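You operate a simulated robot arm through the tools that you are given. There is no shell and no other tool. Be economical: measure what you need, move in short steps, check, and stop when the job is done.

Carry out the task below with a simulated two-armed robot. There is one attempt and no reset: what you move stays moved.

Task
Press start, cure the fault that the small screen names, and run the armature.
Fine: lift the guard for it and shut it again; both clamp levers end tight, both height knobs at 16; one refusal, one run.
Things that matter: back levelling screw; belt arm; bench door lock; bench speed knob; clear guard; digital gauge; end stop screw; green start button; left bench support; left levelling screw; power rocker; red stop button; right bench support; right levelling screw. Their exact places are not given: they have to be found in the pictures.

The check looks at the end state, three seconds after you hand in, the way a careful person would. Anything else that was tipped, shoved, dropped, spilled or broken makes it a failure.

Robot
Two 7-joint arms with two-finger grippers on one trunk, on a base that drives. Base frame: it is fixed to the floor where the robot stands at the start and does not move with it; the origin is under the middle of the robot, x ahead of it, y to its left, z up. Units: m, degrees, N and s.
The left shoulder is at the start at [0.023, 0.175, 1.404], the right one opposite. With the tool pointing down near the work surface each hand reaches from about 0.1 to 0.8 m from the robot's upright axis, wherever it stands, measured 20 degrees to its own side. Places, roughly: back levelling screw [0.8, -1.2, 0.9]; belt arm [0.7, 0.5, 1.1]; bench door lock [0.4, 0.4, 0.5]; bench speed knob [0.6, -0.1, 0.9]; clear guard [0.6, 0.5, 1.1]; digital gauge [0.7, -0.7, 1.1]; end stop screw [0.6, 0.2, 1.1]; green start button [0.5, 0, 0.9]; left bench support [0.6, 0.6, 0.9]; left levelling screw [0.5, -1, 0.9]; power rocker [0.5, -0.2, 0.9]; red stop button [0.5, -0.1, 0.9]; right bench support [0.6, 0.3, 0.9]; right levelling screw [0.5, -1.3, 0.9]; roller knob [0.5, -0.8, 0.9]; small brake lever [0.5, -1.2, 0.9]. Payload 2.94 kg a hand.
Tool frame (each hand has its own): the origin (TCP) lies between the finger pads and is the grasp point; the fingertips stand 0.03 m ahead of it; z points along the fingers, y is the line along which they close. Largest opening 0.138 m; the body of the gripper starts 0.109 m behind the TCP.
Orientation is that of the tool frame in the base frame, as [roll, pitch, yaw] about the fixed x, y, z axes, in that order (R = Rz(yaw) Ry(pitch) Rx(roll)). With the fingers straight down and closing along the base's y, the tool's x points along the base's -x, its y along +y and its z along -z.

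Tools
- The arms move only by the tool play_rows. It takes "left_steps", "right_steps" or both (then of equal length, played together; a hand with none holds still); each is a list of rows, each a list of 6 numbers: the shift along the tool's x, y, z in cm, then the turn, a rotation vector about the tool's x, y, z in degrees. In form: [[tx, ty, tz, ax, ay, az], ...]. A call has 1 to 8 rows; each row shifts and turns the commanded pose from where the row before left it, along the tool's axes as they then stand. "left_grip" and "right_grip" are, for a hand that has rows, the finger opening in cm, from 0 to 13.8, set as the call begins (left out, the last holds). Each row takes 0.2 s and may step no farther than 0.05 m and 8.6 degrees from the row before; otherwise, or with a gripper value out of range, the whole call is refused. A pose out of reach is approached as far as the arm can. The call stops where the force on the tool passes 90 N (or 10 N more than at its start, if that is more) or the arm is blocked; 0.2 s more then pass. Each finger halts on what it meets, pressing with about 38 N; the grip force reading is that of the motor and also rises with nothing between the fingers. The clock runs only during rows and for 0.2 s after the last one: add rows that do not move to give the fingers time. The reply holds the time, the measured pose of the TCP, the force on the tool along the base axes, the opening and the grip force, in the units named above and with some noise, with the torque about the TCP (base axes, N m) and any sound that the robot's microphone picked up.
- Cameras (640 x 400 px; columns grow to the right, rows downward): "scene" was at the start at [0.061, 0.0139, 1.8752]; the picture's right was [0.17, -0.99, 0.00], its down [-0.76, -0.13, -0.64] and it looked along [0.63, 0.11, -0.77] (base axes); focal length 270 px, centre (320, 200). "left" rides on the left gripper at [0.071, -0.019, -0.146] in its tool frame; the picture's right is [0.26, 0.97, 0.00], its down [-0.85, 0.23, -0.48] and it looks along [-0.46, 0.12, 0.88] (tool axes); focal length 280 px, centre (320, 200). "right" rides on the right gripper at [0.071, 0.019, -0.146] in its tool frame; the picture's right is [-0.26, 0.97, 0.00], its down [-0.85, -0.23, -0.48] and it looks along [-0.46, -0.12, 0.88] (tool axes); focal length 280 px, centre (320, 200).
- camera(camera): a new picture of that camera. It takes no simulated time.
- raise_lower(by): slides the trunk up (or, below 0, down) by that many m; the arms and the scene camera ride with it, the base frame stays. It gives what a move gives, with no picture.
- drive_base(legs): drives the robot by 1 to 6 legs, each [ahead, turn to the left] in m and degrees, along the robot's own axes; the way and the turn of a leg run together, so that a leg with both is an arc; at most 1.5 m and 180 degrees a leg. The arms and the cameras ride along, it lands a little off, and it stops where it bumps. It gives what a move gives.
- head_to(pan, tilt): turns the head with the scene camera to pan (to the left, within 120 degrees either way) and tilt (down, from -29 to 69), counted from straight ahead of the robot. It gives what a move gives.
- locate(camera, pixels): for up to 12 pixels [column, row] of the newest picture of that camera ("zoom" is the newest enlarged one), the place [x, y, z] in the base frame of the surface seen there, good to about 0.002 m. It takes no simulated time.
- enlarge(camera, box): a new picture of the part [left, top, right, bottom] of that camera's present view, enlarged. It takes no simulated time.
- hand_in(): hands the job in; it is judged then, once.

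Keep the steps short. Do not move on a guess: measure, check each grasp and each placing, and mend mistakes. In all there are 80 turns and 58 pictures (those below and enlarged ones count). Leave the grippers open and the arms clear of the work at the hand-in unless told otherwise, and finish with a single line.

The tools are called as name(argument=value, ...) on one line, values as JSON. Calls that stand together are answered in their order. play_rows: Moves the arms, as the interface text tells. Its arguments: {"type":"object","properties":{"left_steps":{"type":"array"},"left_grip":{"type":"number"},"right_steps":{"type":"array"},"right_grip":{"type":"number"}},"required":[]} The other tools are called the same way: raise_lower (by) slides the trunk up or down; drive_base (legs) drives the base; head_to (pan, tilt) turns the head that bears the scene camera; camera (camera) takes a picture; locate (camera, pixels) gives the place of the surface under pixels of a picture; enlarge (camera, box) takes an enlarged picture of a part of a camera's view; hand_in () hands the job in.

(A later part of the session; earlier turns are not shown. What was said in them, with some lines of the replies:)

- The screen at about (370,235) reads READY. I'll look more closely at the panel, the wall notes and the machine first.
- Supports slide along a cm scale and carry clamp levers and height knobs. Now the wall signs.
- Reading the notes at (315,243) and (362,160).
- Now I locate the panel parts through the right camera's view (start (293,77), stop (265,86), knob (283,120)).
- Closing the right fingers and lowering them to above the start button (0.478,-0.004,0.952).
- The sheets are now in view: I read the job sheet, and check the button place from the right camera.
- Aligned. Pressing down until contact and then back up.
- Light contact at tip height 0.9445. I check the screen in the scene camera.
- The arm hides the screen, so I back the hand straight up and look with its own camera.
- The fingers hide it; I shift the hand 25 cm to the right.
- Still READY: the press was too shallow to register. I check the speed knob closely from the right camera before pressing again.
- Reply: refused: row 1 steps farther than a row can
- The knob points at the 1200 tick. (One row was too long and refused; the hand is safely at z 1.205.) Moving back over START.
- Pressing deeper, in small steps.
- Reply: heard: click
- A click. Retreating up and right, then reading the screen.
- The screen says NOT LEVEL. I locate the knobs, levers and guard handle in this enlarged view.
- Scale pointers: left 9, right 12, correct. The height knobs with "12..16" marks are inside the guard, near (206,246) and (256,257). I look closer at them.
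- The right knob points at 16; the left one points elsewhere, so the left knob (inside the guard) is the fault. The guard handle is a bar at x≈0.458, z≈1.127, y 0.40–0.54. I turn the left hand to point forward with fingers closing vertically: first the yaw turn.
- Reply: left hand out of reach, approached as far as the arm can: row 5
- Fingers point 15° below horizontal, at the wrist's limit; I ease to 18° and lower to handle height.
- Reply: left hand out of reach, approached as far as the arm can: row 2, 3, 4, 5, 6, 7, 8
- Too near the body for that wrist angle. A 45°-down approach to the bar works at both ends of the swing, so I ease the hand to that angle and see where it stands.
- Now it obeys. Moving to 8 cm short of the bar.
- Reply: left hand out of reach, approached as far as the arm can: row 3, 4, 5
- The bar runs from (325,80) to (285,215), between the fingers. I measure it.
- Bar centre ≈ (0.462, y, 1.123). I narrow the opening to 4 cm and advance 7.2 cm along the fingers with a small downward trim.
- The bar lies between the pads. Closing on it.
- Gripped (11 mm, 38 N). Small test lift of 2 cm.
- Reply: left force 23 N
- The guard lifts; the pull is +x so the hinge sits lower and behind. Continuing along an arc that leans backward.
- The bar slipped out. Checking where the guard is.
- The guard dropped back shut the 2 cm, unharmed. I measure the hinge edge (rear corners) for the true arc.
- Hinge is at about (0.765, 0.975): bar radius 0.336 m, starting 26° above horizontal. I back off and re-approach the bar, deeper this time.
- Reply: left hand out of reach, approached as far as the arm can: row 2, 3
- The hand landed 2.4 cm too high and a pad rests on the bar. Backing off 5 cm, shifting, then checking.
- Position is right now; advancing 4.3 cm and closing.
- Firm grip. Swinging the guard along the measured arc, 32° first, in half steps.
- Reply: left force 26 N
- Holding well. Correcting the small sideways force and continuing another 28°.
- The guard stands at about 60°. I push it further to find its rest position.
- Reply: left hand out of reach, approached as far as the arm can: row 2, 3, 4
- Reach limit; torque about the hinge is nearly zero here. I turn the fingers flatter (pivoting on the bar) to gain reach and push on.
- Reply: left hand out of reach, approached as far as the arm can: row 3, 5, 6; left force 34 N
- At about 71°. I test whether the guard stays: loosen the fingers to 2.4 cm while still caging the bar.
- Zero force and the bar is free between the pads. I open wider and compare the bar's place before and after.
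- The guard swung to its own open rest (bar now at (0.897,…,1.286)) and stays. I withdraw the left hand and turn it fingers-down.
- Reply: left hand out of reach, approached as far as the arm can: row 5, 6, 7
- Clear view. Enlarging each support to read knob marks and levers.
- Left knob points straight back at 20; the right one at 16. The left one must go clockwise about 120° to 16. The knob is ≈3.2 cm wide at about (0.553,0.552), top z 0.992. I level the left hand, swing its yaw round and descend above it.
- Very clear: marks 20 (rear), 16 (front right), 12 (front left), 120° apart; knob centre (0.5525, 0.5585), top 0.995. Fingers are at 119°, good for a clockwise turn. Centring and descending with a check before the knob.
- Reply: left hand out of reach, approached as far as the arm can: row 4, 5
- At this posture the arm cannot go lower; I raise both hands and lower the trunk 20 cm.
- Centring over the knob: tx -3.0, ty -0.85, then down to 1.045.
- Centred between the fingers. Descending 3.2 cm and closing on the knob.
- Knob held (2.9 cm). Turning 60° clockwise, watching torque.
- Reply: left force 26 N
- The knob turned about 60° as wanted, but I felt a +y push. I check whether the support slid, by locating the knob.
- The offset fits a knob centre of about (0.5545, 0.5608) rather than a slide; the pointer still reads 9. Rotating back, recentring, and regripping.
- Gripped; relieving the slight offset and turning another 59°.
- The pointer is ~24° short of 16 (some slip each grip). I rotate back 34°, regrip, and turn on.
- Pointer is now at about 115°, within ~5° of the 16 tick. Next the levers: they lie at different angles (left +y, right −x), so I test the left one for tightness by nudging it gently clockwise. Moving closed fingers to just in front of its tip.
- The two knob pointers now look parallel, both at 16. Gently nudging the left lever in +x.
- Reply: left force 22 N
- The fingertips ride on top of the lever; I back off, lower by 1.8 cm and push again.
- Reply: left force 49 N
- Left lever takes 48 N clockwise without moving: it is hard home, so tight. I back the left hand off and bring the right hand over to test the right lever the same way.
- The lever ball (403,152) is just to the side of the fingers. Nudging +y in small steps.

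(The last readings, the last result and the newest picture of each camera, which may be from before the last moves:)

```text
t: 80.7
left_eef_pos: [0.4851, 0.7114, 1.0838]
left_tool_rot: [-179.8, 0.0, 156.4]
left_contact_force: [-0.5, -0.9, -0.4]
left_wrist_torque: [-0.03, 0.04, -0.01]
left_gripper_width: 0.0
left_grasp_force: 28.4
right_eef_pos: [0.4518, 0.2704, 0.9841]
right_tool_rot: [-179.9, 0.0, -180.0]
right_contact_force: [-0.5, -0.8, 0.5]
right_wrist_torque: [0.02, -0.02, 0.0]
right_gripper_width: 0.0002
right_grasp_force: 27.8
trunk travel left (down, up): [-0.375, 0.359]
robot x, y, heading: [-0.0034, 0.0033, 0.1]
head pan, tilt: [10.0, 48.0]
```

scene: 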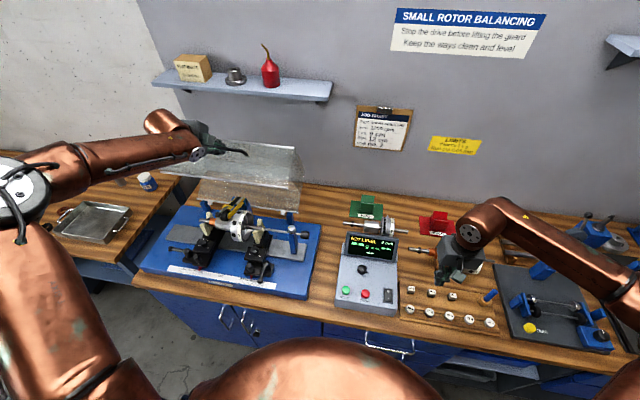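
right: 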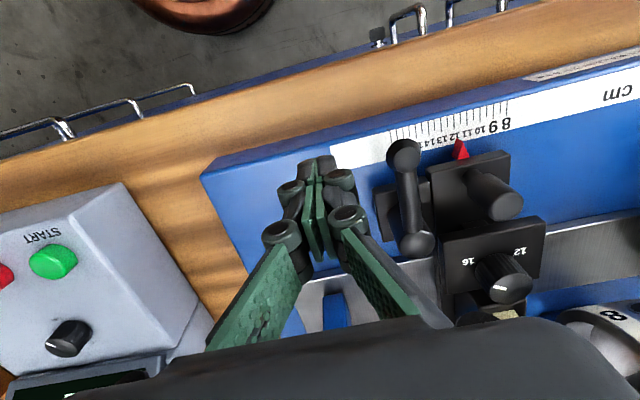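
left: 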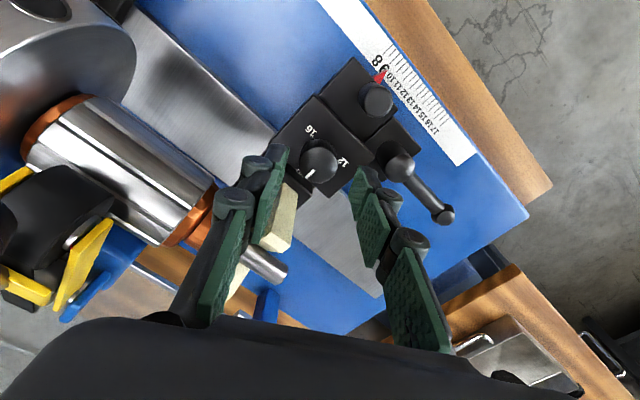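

play_rows(right_steps=[[0, 0.3, 0, 0, 0, 0], [0, 0.3, 0, 0, 0, 0], [0, 0.3, 0, 0, 0, 0], [0, 0.3, 0, 0, 0, 0], [0, 0, 0, 0, 0, 0]])

```text
t: 81.9
left_eef_pos: [0.4835, 0.7056, 1.0859]
left_tool_rot: [179.8, -0.2, 156.3]
left_contact_force: [-0.1, 0.5, -0.3]
left_wrist_torque: [0.0, 0.02, 0.02]
left_gripper_width: 0.0001
left_grasp_force: 28.1
right_eef_pos: [0.4529, 0.274, 0.984]
right_tool_rot: [-179.5, 0.0, 179.9]
right_contact_force: [-1.6, -48.4, -0.6]
right_wrist_torque: [-0.54, 0.01, 0.08]
right_gripper_width: 0.0002
right_grasp_force: 28.6
trunk travel left (down, up): [-0.375, 0.359]
robot x, y, heading: [-0.0011, -0.0023, -0.5]
head pan, tilt: [10.0, 48.0]
```

Also solid at 48 N: both levers are tight. Backing the right hand away, and measuring the gap between robot body (205,10) and bench (handles (405,12), (60,130)) since I may need to drive closer to reach the open guard's bar.

locate(camera="right", pixels=[[205, 12], [230, 20], [405, 12], [60, 130], [300, 110], [160, 10]])

play_rows(right_steps=[[0, -3, 0, 0, 0, 0], [0, -1, -4.5, 0, 0, 0], [0, -1, -4.5, 0, 0, 0], [0, -1, -4.5, 0, 0, 0], [0, -2, -4.5, 0, 0, 0], [0, -4.8, 0, 0, 0, 0], [0, -4.8, 0, 0, 0, 0], [0, -4.8, 0, 0, 0, 0]], left_steps=[[0, 0, -4.5, 0, 0, 0], [0, 0, -4.5, 0, 0, 0], [0, 0, -4.5, 0, 0, 0], [0, 0, -4.5, 0, 0, -8], [0, 0, 0, 0, 0, 8], [0, 0, 0, 0, 0, 8], [0, 0, 0, 0, 0, 8], [0, 0, 0, 0, 0, 8]])

```text
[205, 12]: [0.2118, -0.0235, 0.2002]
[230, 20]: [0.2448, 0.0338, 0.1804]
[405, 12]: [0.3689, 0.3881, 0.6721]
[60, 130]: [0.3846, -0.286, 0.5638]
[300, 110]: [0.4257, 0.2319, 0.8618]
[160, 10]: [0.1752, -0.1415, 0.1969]
```

```text
t: 83.7
left_eef_pos: [0.485, 0.7082, 1.2636]
left_tool_rot: [-179.8, -0.2, 132.2]
left_contact_force: [-0.8, -0.1, 0.4]
left_wrist_torque: [0.07, 0.02, -0.01]
left_gripper_width: 0.0001
left_grasp_force: 27.6
right_eef_pos: [0.452, 0.0568, 1.1634]
right_tool_rot: [179.8, 0.0, 180.0]
right_contact_force: [0.2, -0.3, -0.3]
right_wrist_torque: [0.01, -0.04, -0.02]
right_gripper_width: 0.0
right_grasp_force: 27.9
trunk travel left (down, up): [-0.375, 0.359]
robot x, y, heading: [-0.0003, -0.0005, 0.3]
head pan, tilt: [10.0, 48.0]
```

Robot base front is ~0.245, handles at 0.37: an 8 cm drive is safe. I turn the left hand to forward-facing over the machine and drive 8 cm ahead.

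play_rows(left_grip=5, left_steps=[[0, 0, -0.4, 0, 0, 8.4], [0, 0, -0.4, 0, 0, 8.4], [0, 0, -0.4, 0, 0, 8.4], [0, 0, -0.4, 0, 0, 8.4], [0, 0, -0.4, 0, 0, 8.4], [-4.5, 1.5, 0, 0, 0, 0], [-4.5, 1.5, 0, 0, 0, 0], [-4.5, 1.5, 0, 0, 0, 0]])

play_rows(left_steps=[[-4.8, 1, 0, 0, 0, 0], [-4.8, 1, 0, -5, 0, 0], [0, 0, 0, -8.4, 0, 0], [0, 0, 0, -8.4, 0, 0], [0, 0, 0, -8.4, 0, 0], [0, 0, 0, -8.4, 0, 0], [0, 0, 0, -8.4, 0, 0], [0, 0, 0, 0, 0, 0]])

drive_base(legs=[[0.08, 0]])

```text
t: 85.5
left_eef_pos: [0.5318, 0.5737, 1.2833]
left_tool_rot: [-179.8, 0.0, 90.4]
left_contact_force: [0.8, 0.6, -0.7]
left_wrist_torque: [0.0, 0.0, -0.01]
left_gripper_width: 0.0502
left_grasp_force: 0.1
right_eef_pos: [0.4521, 0.0576, 1.1631]
right_tool_rot: [180.0, -0.1, -180.0]
right_contact_force: [-0.7, 0.7, 0.1]
right_wrist_torque: [0.0, -0.01, 0.0]
right_gripper_width: 0.0002
right_grasp_force: 28.2
trunk travel left (down, up): [-0.375, 0.359]
robot x, y, heading: [-0.0006, 0.0008, -0.0]
head pan, tilt: [10.0, 48.0]
```

```text
t: 87.3
left_eef_pos: [0.5524, 0.4772, 1.2845]
left_tool_rot: [133.2, 0.1, 90.3]
left_contact_force: [-0.2, 0.1, 0.3]
left_wrist_torque: [0.0, -0.01, 0.01]
left_gripper_width: 0.0501
left_grasp_force: 0.0
right_eef_pos: [0.4508, 0.0572, 1.1626]
right_tool_rot: [179.9, 0.1, -180.0]
right_contact_force: [-0.4, 0.7, 0.3]
right_wrist_torque: [0.01, 0.01, -0.01]
right_gripper_width: 0.0002
right_grasp_force: 28.7
trunk travel left (down, up): [-0.375, 0.359]
robot x, y, heading: [0.0017, 0.0011, 0.3]
head pan, tilt: [10.0, 48.0]
```

```text
t: 88.4
left_eef_pos: [0.6158, 0.482, 1.2906]
left_tool_rot: [132.4, 0.3, 90.5]
left_contact_force: [0.1, -0.3, 0.1]
left_wrist_torque: [-0.09, -0.07, -0.02]
left_gripper_width: 0.05
left_grasp_force: 0.0
right_eef_pos: [0.5156, 0.0613, 1.1695]
right_tool_rot: [179.9, 0.8, -179.6]
right_contact_force: [-1.0, 0.3, 0.9]
right_wrist_torque: [-0.05, -0.09, -0.01]
right_gripper_width: 0.0
right_grasp_force: 28.1
trunk travel left (down, up): [-0.375, 0.359]
robot x, y, heading: [0.0796, 0.0045, -0.2]
head pan, tilt: [10.0, 48.0]
```

Rotating the fingers flatter and advancing toward the bar.

play_rows(left_grip=3.8, left_steps=[[0, 0, 0, -8.5, 0, 0], [0, 0, 0, -8.5, 0, 0], [0, 0, 0, -8.5, 0, 0], [0, 1.8, 4.5, 0, 0, 0], [0, 1.8, 4.5, 0, 0, 0], [0, 1.8, 4.5, 0, 0, 0], [0, 1.5, 3.5, 0, 0, 0], [0, 0, 0, 0, 0, 0]])

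camera(camera="left")

```text
t: 90.2
left_eef_pos: [0.8063, 0.4833, 1.3034]
left_tool_rot: [107.1, 0.2, 90.5]
left_contact_force: [0.6, 0.1, -0.3]
left_wrist_torque: [-0.01, 0.01, -0.02]
left_gripper_width: 0.0381
left_grasp_force: 0.0
right_eef_pos: [0.5228, 0.0595, 1.1669]
right_tool_rot: [-179.9, 0.5, -179.7]
right_contact_force: [-0.2, -0.3, 0.2]
right_wrist_torque: [0.01, -0.03, 0.0]
right_gripper_width: 0.0001
right_grasp_force: 28.4
trunk travel left (down, up): [-0.375, 0.359]
robot x, y, heading: [0.0764, 0.0, -0.2]
head pan, tilt: [10.0, 48.0]
```

```text
7 pictures are left
```

left: 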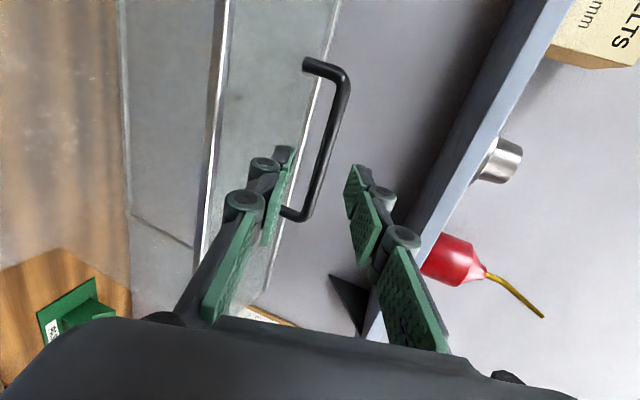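

locate(camera="left", pixels=[[340, 100], [334, 130], [326, 160], [318, 190], [313, 60], [290, 120], [265, 120], [232, 60]])

```text
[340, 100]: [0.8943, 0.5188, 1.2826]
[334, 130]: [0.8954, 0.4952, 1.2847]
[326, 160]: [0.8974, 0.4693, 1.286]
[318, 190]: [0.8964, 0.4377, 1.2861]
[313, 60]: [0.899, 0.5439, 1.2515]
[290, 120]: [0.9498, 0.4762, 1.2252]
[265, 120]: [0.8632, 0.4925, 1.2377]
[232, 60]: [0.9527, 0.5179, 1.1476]
```

Bar centre ≈ (0.901, 1.282), face 5 cm below it. Advancing 8.7 cm with 0.7 cm trim, then closing.

play_rows(left_steps=[[-0.5, 0.72, 1, 0, 0, 0], [0, 0, 2.5, 0, 0, 0], [0, 0, 2.5, 0, 0, 0], [0, 0, 2.7, 0, 0, 0], [0, 0, 0, 0, 0, 0]])

play_rows(left_grip=0, left_steps=[[0, 0, 0, 0, 0, 0], [0, 0, 0, 0, 0, 0], [0, 0, 0, 0, 0, 0], [0, 0, 0, 0, 0, 0]])

```text
t: 91.4
left_eef_pos: [0.8913, 0.4784, 1.284]
left_tool_rot: [107.1, 0.2, 90.4]
left_contact_force: [-0.3, 0.1, 0.9]
left_wrist_torque: [0.02, 0.01, -0.01]
left_gripper_width: 0.0377
left_grasp_force: 0.0
right_eef_pos: [0.5225, 0.06, 1.1674]
right_tool_rot: [180.0, 0.5, -179.7]
right_contact_force: [-0.6, -0.2, 0.4]
right_wrist_torque: [-0.01, -0.04, -0.01]
right_gripper_width: 0.0001
right_grasp_force: 28.5
trunk travel left (down, up): [-0.375, 0.359]
robot x, y, heading: [0.078, 0.0015, -0.1]
head pan, tilt: [10.0, 48.0]
```

```text
t: 92.4
left_eef_pos: [0.8921, 0.4772, 1.2828]
left_tool_rot: [107.2, 0.2, 90.4]
left_contact_force: [2.8, 1.2, 1.3]
left_wrist_torque: [0.63, -0.03, -0.27]
left_gripper_width: 0.011
left_grasp_force: 38.1
right_eef_pos: [0.5231, 0.0586, 1.1662]
right_tool_rot: [-179.9, 0.5, -179.7]
right_contact_force: [-0.2, 0.2, -0.1]
right_wrist_torque: [0.0, 0.01, 0.03]
right_gripper_width: 0.0
right_grasp_force: 28.5
trunk travel left (down, up): [-0.375, 0.359]
robot x, y, heading: [0.0791, -0.0018, -0.1]
head pan, tilt: [10.0, 48.0]
```

Gripped. Drawing the guard back along its arc, first 32°.

play_rows(left_steps=[[0, 0.14, -2.3, 0, 0, 0], [0, 0.1, -2.34, 0, 0, 0], [0, -0.14, -2.36, 0, 0, 0], [0, -0.27, -2.35, 0, 0, 0], [0, -0.46, -2.31, 0, 0, 0], [0, -0.59, -2.28, 0, 0, 0], [0, -0.77, -2.22, 0, 0, 0], [0, -0.92, -2.17, 0, 0, 0]])

```text
t: 94.2
left_eef_pos: [0.7063, 0.4772, 1.3083]
left_tool_rot: [107.5, 0.2, 90.7]
left_contact_force: [2.5, 0.5, -16.0]
left_wrist_torque: [0.8, 0.17, 0.84]
left_gripper_width: 0.0109
left_grasp_force: 37.8
right_eef_pos: [0.5215, 0.061, 1.1669]
right_tool_rot: [180.0, 0.5, -179.5]
right_contact_force: [0.2, -0.8, 0.7]
right_wrist_torque: [-0.02, -0.12, 0.0]
right_gripper_width: 0.0001
right_grasp_force: 28.1
trunk travel left (down, up): [-0.375, 0.359]
robot x, y, heading: [0.0808, 0.0039, -0.2]
head pan, tilt: [10.0, 48.0]
```

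Following nicely. Next 32°, turning the fingers gradually down to 45° on the way.

play_rows(left_steps=[[0, -1.07, -2.11, 4, 0, 0], [0, -1.35, -1.94, 4, 0, 0], [0, -1.61, -1.72, 4, 0, 0], [0, -1.83, -1.49, 4, 0, 0], [0, -2.03, -1.21, 4, 0, 0], [0, -2.17, -0.92, 4, 0, 0], [0, -2.29, -0.61, 4, 0, 0], [0, -2.35, -0.29, 0, 0, 0]])

```text
t: 96.0
left_eef_pos: [0.536, 0.4752, 1.2329]
left_tool_rot: [135.3, 0.4, 90.6]
left_contact_force: [-5.2, 16.4, 3.1]
left_wrist_torque: [-0.1, 0.13, -0.6]
left_gripper_width: 0.0107
left_grasp_force: 38.3
right_eef_pos: [0.5217, 0.0616, 1.166]
right_tool_rot: [-179.9, 0.5, -179.7]
right_contact_force: [-0.8, -0.1, -0.8]
right_wrist_torque: [-0.02, -0.02, 0.0]
right_gripper_width: 0.0
right_grasp_force: 28.2
trunk travel left (down, up): [-0.375, 0.359]
robot x, y, heading: [0.0782, -0.0029, -0.2]
head pan, tilt: [10.0, 48.0]
```

Almost symmetric to the way up. Lowering the last 23° onto its rest.

play_rows(left_steps=[[0.2, -2.2, -0.1, 0, 0, 0], [0, -2.2, 0.03, 0, 0, 0], [0, -2.2, 0.2, 0, 0, 0], [0, -2.19, 0.35, 0, 0, 0], [0, -1.2, 0.28, 0, 0, 0], [0, -1.2, 0.28, 0, 0, 0], [0, -1.4, 0.4, 0, 0, 0], [0, 0, 0, 0, 0, 0]])

camera(camera="scene")

```text
t: 97.8
left_eef_pos: [0.4891, 0.4864, 1.1919]
left_tool_rot: [135.1, 0.4, 91.3]
left_contact_force: [2.4, -26.3, -4.6]
left_wrist_torque: [0.71, 0.02, -0.4]
left_gripper_width: 0.0112
left_grasp_force: 38.2
left hand out of reach, approached as far as the arm can: row 3, 4, 5, 6, 7
right_eef_pos: [0.523, 0.057, 1.1674]
right_tool_rot: [179.8, 0.4, -179.8]
right_contact_force: [0.4, 0.6, 0.6]
right_wrist_torque: [0.02, -0.01, 0.02]
right_gripper_width: 0.0001
right_grasp_force: 28.4
trunk travel left (down, up): [-0.375, 0.359]
robot x, y, heading: [0.0776, -0.0008, -0.5]
head pan, tilt: [10.0, 48.0]
```

```text
6 pictures are left
```

scene: 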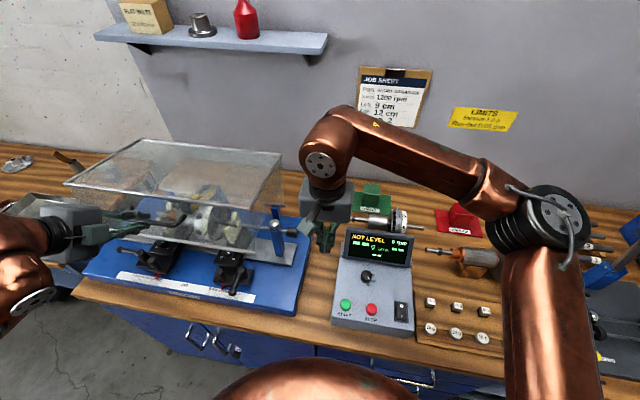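

Reach limit near the body with the guard ~13° from shut. I finish with the trunk and base: lower 2.5 cm, back 3 cm, lower 3 cm, keeping the grip.

raise_lower(by=-0.025)

drive_base(legs=[[-0.03, 0]])

raise_lower(by=-0.03)

```text
t: 98.5
left_eef_pos: [0.4948, 0.4934, 1.1595]
left_tool_rot: [136.0, 0.6, 91.7]
left_contact_force: [-3.7, 4.5, 0.1]
left_wrist_torque: [0.91, -0.03, -0.01]
left_gripper_width: 0.0115
left_grasp_force: 36.3
right_eef_pos: [0.5229, 0.0586, 1.1405]
right_tool_rot: [180.0, 0.5, -179.8]
right_contact_force: [-0.1, 0.7, 0.0]
right_wrist_torque: [-0.03, 0.01, 0.02]
right_gripper_width: 0.0001
right_grasp_force: 28.6
trunk travel left (down, up): [-0.35, 0.384]
robot x, y, heading: [0.0781, 0.0009, 0.0]
head pan, tilt: [10.0, 48.0]
```

```text
t: 99.3
left_eef_pos: [0.4617, 0.4932, 1.1581]
left_tool_rot: [136.2, 0.4, 91.8]
left_contact_force: [0.1, 3.3, -5.4]
left_wrist_torque: [0.47, 0.17, -0.93]
left_gripper_width: 0.0116
left_grasp_force: 38.5
right_eef_pos: [0.4922, 0.0614, 1.1417]
right_tool_rot: [-180.0, 0.4, -179.6]
right_contact_force: [0.1, -0.6, -0.3]
right_wrist_torque: [0.06, -0.02, 0.03]
right_gripper_width: 0.0
right_grasp_force: 28.6
trunk travel left (down, up): [-0.35, 0.384]
robot x, y, heading: [0.0474, 0.0015, -0.1]
head pan, tilt: [10.0, 48.0]
```

```text
t: 100.1
left_eef_pos: [0.4607, 0.4931, 1.13]
left_tool_rot: [136.3, 0.5, 91.5]
left_contact_force: [-29.2, -0.1, 12.8]
left_wrist_torque: [0.22, 0.06, -1.09]
left_gripper_width: 0.0105
left_grasp_force: 38.0
right_eef_pos: [0.4874, 0.0607, 1.1126]
right_tool_rot: [179.8, 0.8, -179.7]
right_contact_force: [-0.6, -0.1, -0.4]
right_wrist_torque: [-0.03, -0.03, 0.03]
right_gripper_width: 0.0003
right_grasp_force: 28.5
trunk travel left (down, up): [-0.32, 0.414]
robot x, y, heading: [0.0526, 0.0015, -0.0]
head pan, tilt: [10.0, 48.0]
```

The guard is at its closed pose (z 1.130, resting force). Releasing and withdrawing the left hand up and back.

play_rows(left_grip=4, left_steps=[[0, 0, 0, 0, 0, 0], [0, 0, 0, 0, 0, 0], [0, 0, -2, 0, 0, 0], [0, 0, -3, 0, 0, 0], [0, 0, -4, 0, 0, 0], [0, 3.4, -3.4, 0, 0, 0], [0, 3.4, -3.4, 0, 0, 0]])

camera(camera="scene")

```text
t: 101.7
left_eef_pos: [0.4033, 0.4939, 1.2907]
left_tool_rot: [136.6, 0.4, 91.7]
left_contact_force: [-1.1, -0.3, 0.7]
left_wrist_torque: [0.0, -0.01, -0.03]
left_gripper_width: 0.0399
left_grasp_force: 0.1
right_eef_pos: [0.493, 0.0591, 1.1104]
right_tool_rot: [179.9, 0.4, -179.6]
right_contact_force: [-1.0, 0.3, 0.1]
right_wrist_torque: [0.02, 0.01, -0.01]
right_gripper_width: 0.0001
right_grasp_force: 28.2
trunk travel left (down, up): [-0.32, 0.414]
robot x, y, heading: [0.0508, -0.0003, -0.1]
head pan, tilt: [10.0, 48.0]
```

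```text
5 pictures are left
```

scene: 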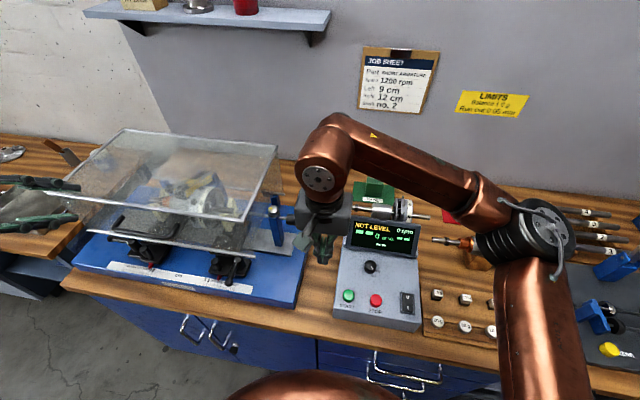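

Guard shut. One enlarged check of scale pointers, levers and knobs.

enlarge(camera="scene", box=[95, 205, 265, 305])

locate(camera="scene", pixels=[[348, 294], [376, 299], [256, 222], [248, 249]])

```text
3.76 times, centred on (180, 255) of scene
```

zoom: 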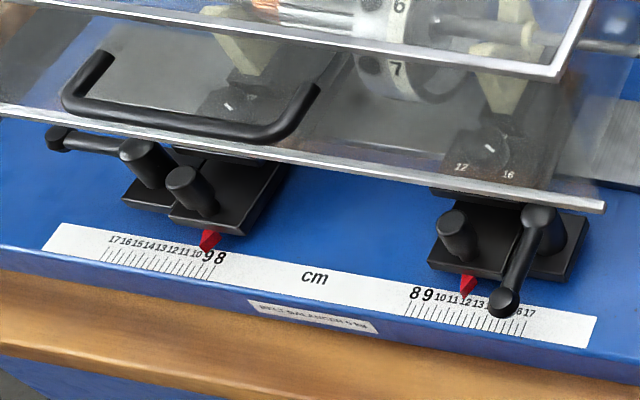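

```text
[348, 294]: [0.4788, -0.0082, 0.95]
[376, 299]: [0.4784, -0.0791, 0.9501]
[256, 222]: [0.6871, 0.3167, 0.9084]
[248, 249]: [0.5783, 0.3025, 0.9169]
```

Pointers at 9 and 12, levers unmoved, both knobs parallel at 16. Moving the right hand over START.

play_rows(right_steps=[[1.5, -3.2, 0, 0, 0, 0], [0, -3.3, 0, 0, 0, 0], [0, 0, 4, 0, 0, 0], [0, 0, 4, 0, 0, 0], [0, 0, 0, 0, 0, 0]])

```text
t: 102.9
left_eef_pos: [0.4038, 0.4953, 1.289]
left_tool_rot: [136.5, 0.5, 91.6]
left_contact_force: [-0.5, -0.7, 0.2]
left_wrist_torque: [0.01, -0.03, -0.02]
left_gripper_width: 0.04
left_grasp_force: 0.0
right_eef_pos: [0.478, -0.0031, 1.0326]
right_tool_rot: [180.0, 0.5, -179.6]
right_contact_force: [0.0, -0.6, 0.1]
right_wrist_torque: [0.02, 0.01, 0.02]
right_gripper_width: 0.0
right_grasp_force: 27.7
trunk travel left (down, up): [-0.32, 0.414]
robot x, y, heading: [0.0478, 0.0048, -0.1]
head pan, tilt: [10.0, 48.0]
```

Aligned with the button. Pressing to the same depth as the earlier click (TCP 0.969).

play_rows(right_steps=[[0, 0, 4, 0, 0, 0], [0, 0, 1.4, 0, 0, 0], [0, 0, 0.5, 0, 0, 0], [0, 0, 0.5, 0, 0, 0], [0, 0, 0, 0, 0, 0]])

```text
t: 104.1
left_eef_pos: [0.4023, 0.4942, 1.2901]
left_tool_rot: [136.6, 0.5, 91.5]
left_contact_force: [0.0, 0.4, 0.5]
left_wrist_torque: [0.01, 0.02, -0.01]
left_gripper_width: 0.0398
left_grasp_force: 0.0
right_eef_pos: [0.4788, -0.0036, 0.9692]
right_tool_rot: [179.9, 0.6, -179.6]
right_contact_force: [3.1, -0.9, 20.3]
right_wrist_torque: [-0.08, -0.1, 0.05]
right_gripper_width: 0.006
right_grasp_force: 28.3
trunk travel left (down, up): [-0.32, 0.414]
robot x, y, heading: [0.0491, 0.0027, -0.0]
head pan, tilt: [10.0, 48.0]
heard: click
```

Click. Withdrawing up and to the right, opening the fingers clear, then reading the screen.

play_rows(right_steps=[[0, 0, -5, 0, 0, 0], [0, 0, -5, 0, 0, 0], [0, -3, -4, 0, 0, 0], [0, -3, -4, 0, 0, 0], [0, -4.9, 0, 0, 0, 0], [0, -4.9, 0, 0, 0, 0], [0, -4.9, 0, 0, 0, 0], [0, -4.9, 0, 0, 0, 0]])

enlarge(camera="scene", box=[330, 210, 430, 280])

```text
t: 105.9
left_eef_pos: [0.4023, 0.4934, 1.2911]
left_tool_rot: [136.5, 0.4, 91.6]
left_contact_force: [-0.1, 0.1, -0.4]
left_wrist_torque: [0.03, -0.04, 0.07]
left_gripper_width: 0.0399
left_grasp_force: 0.1
right_eef_pos: [0.4772, -0.2645, 1.1475]
right_tool_rot: [179.9, 0.4, -179.4]
right_contact_force: [0.5, -1.1, 0.7]
right_wrist_torque: [0.03, -0.02, 0.04]
right_gripper_width: 0.0005
right_grasp_force: 27.9
trunk travel left (down, up): [-0.32, 0.414]
robot x, y, heading: [0.0514, 0.0011, -0.3]
head pan, tilt: [10.0, 48.0]
```

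```text
5.71 times, centred on (380, 245) of scene
```

zoom: 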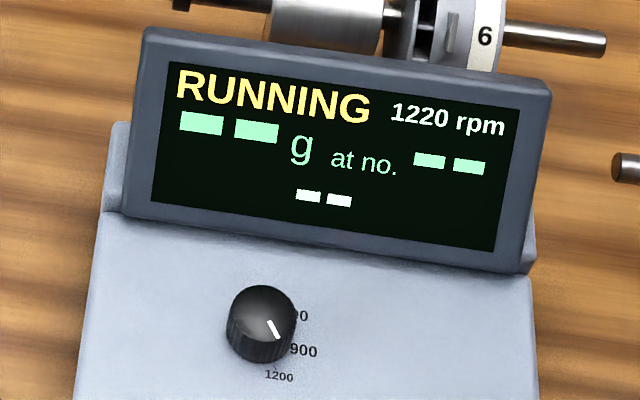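

RUNNING at 1220 rpm. I open both grippers and let some seconds pass for the run to finish.

play_rows(left_grip=8, right_grip=8, left_steps=[[0, 0, 0, 0, 0, 0], [0, 0, 0, 0, 0, 0], [0, 0, 0, 0, 0, 0], [0, 0, 0, 0, 0, 0], [0, 0, 0, 0, 0, 0], [0, 0, 0, 0, 0, 0], [0, 0, 0, 0, 0, 0], [0, 0, 0, 0, 0, 0]], right_steps=[[0, 0, -2, 0, 0, 0], [0, 0, -2, 0, 0, 0], [0, 0, -2, 0, 0, 0], [0, 0, 0, 0, 0, 0], [0, 0, 0, 0, 0, 0], [0, 0, 0, 0, 0, 0], [0, 0, 0, 0, 0, 0], [0, 0, 0, 0, 0, 0]])

play_rows(right_steps=[[0, 0, 0, 0, 0, 0], [0, 0, 0, 0, 0, 0], [0, 0, 0, 0, 0, 0], [0, 0, 0, 0, 0, 0], [0, 0, 0, 0, 0, 0], [0, 0, 0, 0, 0, 0], [0, 0, 0, 0, 0, 0], [0, 0, 0, 0, 0, 0]])

play_rows(right_steps=[[0, 0, 0, 0, 0, 0], [0, 0, 0, 0, 0, 0], [0, 0, 0, 0, 0, 0], [0, 0, 0, 0, 0, 0], [0, 0, 0, 0, 0, 0], [0, 0, 0, 0, 0, 0], [0, 0, 0, 0, 0, 0], [0, 0, 0, 0, 0, 0]])

enlarge(camera="scene", box=[330, 210, 430, 280])

```text
t: 107.7
left_eef_pos: [0.4037, 0.4948, 1.2896]
left_tool_rot: [136.7, 0.5, 91.6]
left_contact_force: [-0.1, -1.0, -0.1]
left_wrist_torque: [-0.01, 0.04, 0.02]
left_gripper_width: 0.0803
left_grasp_force: 0.0
right_eef_pos: [0.4787, -0.2607, 1.2066]
right_tool_rot: [180.0, 0.4, -179.6]
right_contact_force: [0.4, 0.3, 0.1]
right_wrist_torque: [0.0, -0.03, 0.01]
right_gripper_width: 0.0803
right_grasp_force: 0.1
trunk travel left (down, up): [-0.32, 0.414]
robot x, y, heading: [0.0499, -0.0039, -0.1]
head pan, tilt: [10.0, 48.0]
```

```text
t: 109.5
left_eef_pos: [0.4045, 0.4945, 1.2901]
left_tool_rot: [136.6, 0.5, 91.6]
left_contact_force: [-0.3, 0.6, 1.0]
left_wrist_torque: [0.01, -0.03, -0.02]
left_gripper_width: 0.0799
left_grasp_force: 0.0
right_eef_pos: [0.478, -0.2612, 1.2074]
right_tool_rot: [-179.9, 0.3, -179.6]
right_contact_force: [-1.1, -0.5, -1.0]
right_wrist_torque: [-0.01, 0.0, -0.01]
right_gripper_width: 0.0801
right_grasp_force: 0.1
trunk travel left (down, up): [-0.32, 0.414]
robot x, y, heading: [0.0489, 0.001, -0.2]
head pan, tilt: [10.0, 48.0]
```

```text
t: 111.3
left_eef_pos: [0.4049, 0.4955, 1.2893]
left_tool_rot: [136.6, 0.5, 91.7]
left_contact_force: [0.3, -0.5, -0.3]
left_wrist_torque: [-0.02, -0.01, -0.02]
left_gripper_width: 0.0797
left_grasp_force: 0.1
right_eef_pos: [0.4793, -0.2613, 1.2057]
right_tool_rot: [-180.0, 0.5, -179.6]
right_contact_force: [-0.4, -0.5, 0.7]
right_wrist_torque: [-0.03, 0.03, -0.01]
right_gripper_width: 0.0799
right_grasp_force: 0.0
trunk travel left (down, up): [-0.32, 0.414]
robot x, y, heading: [0.0485, 0.0011, -0.1]
head pan, tilt: [10.0, 48.0]
```

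```text
5.71 times, centred on (380, 245) of scene
```

zoom: 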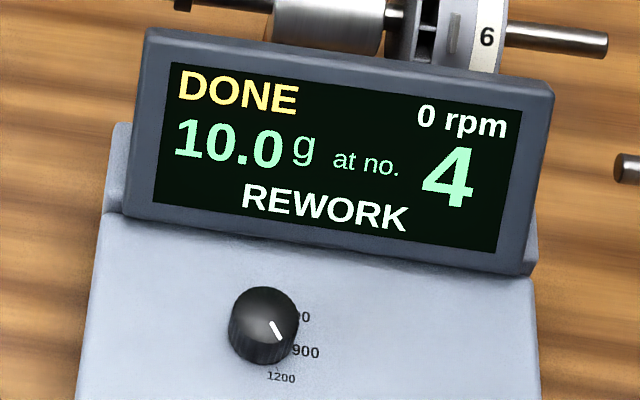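

The screen shows DONE at 0 rpm: the single run finished, after one refusal. The guard is shut, the pointers are at 9 and 12, both knobs at 16, both levers tight, and the hands are open and clear. Handing in.

hand_in()

```text
The job is handed in.
```

I cured NOT LEVEL by turning the left height knob to 16, and after that one refusal the armature made one full run, ending DONE with 10.0 g at no. 4, REWORK; the guard is shut and both clamp levers held firm when pushed in the tightening direction.
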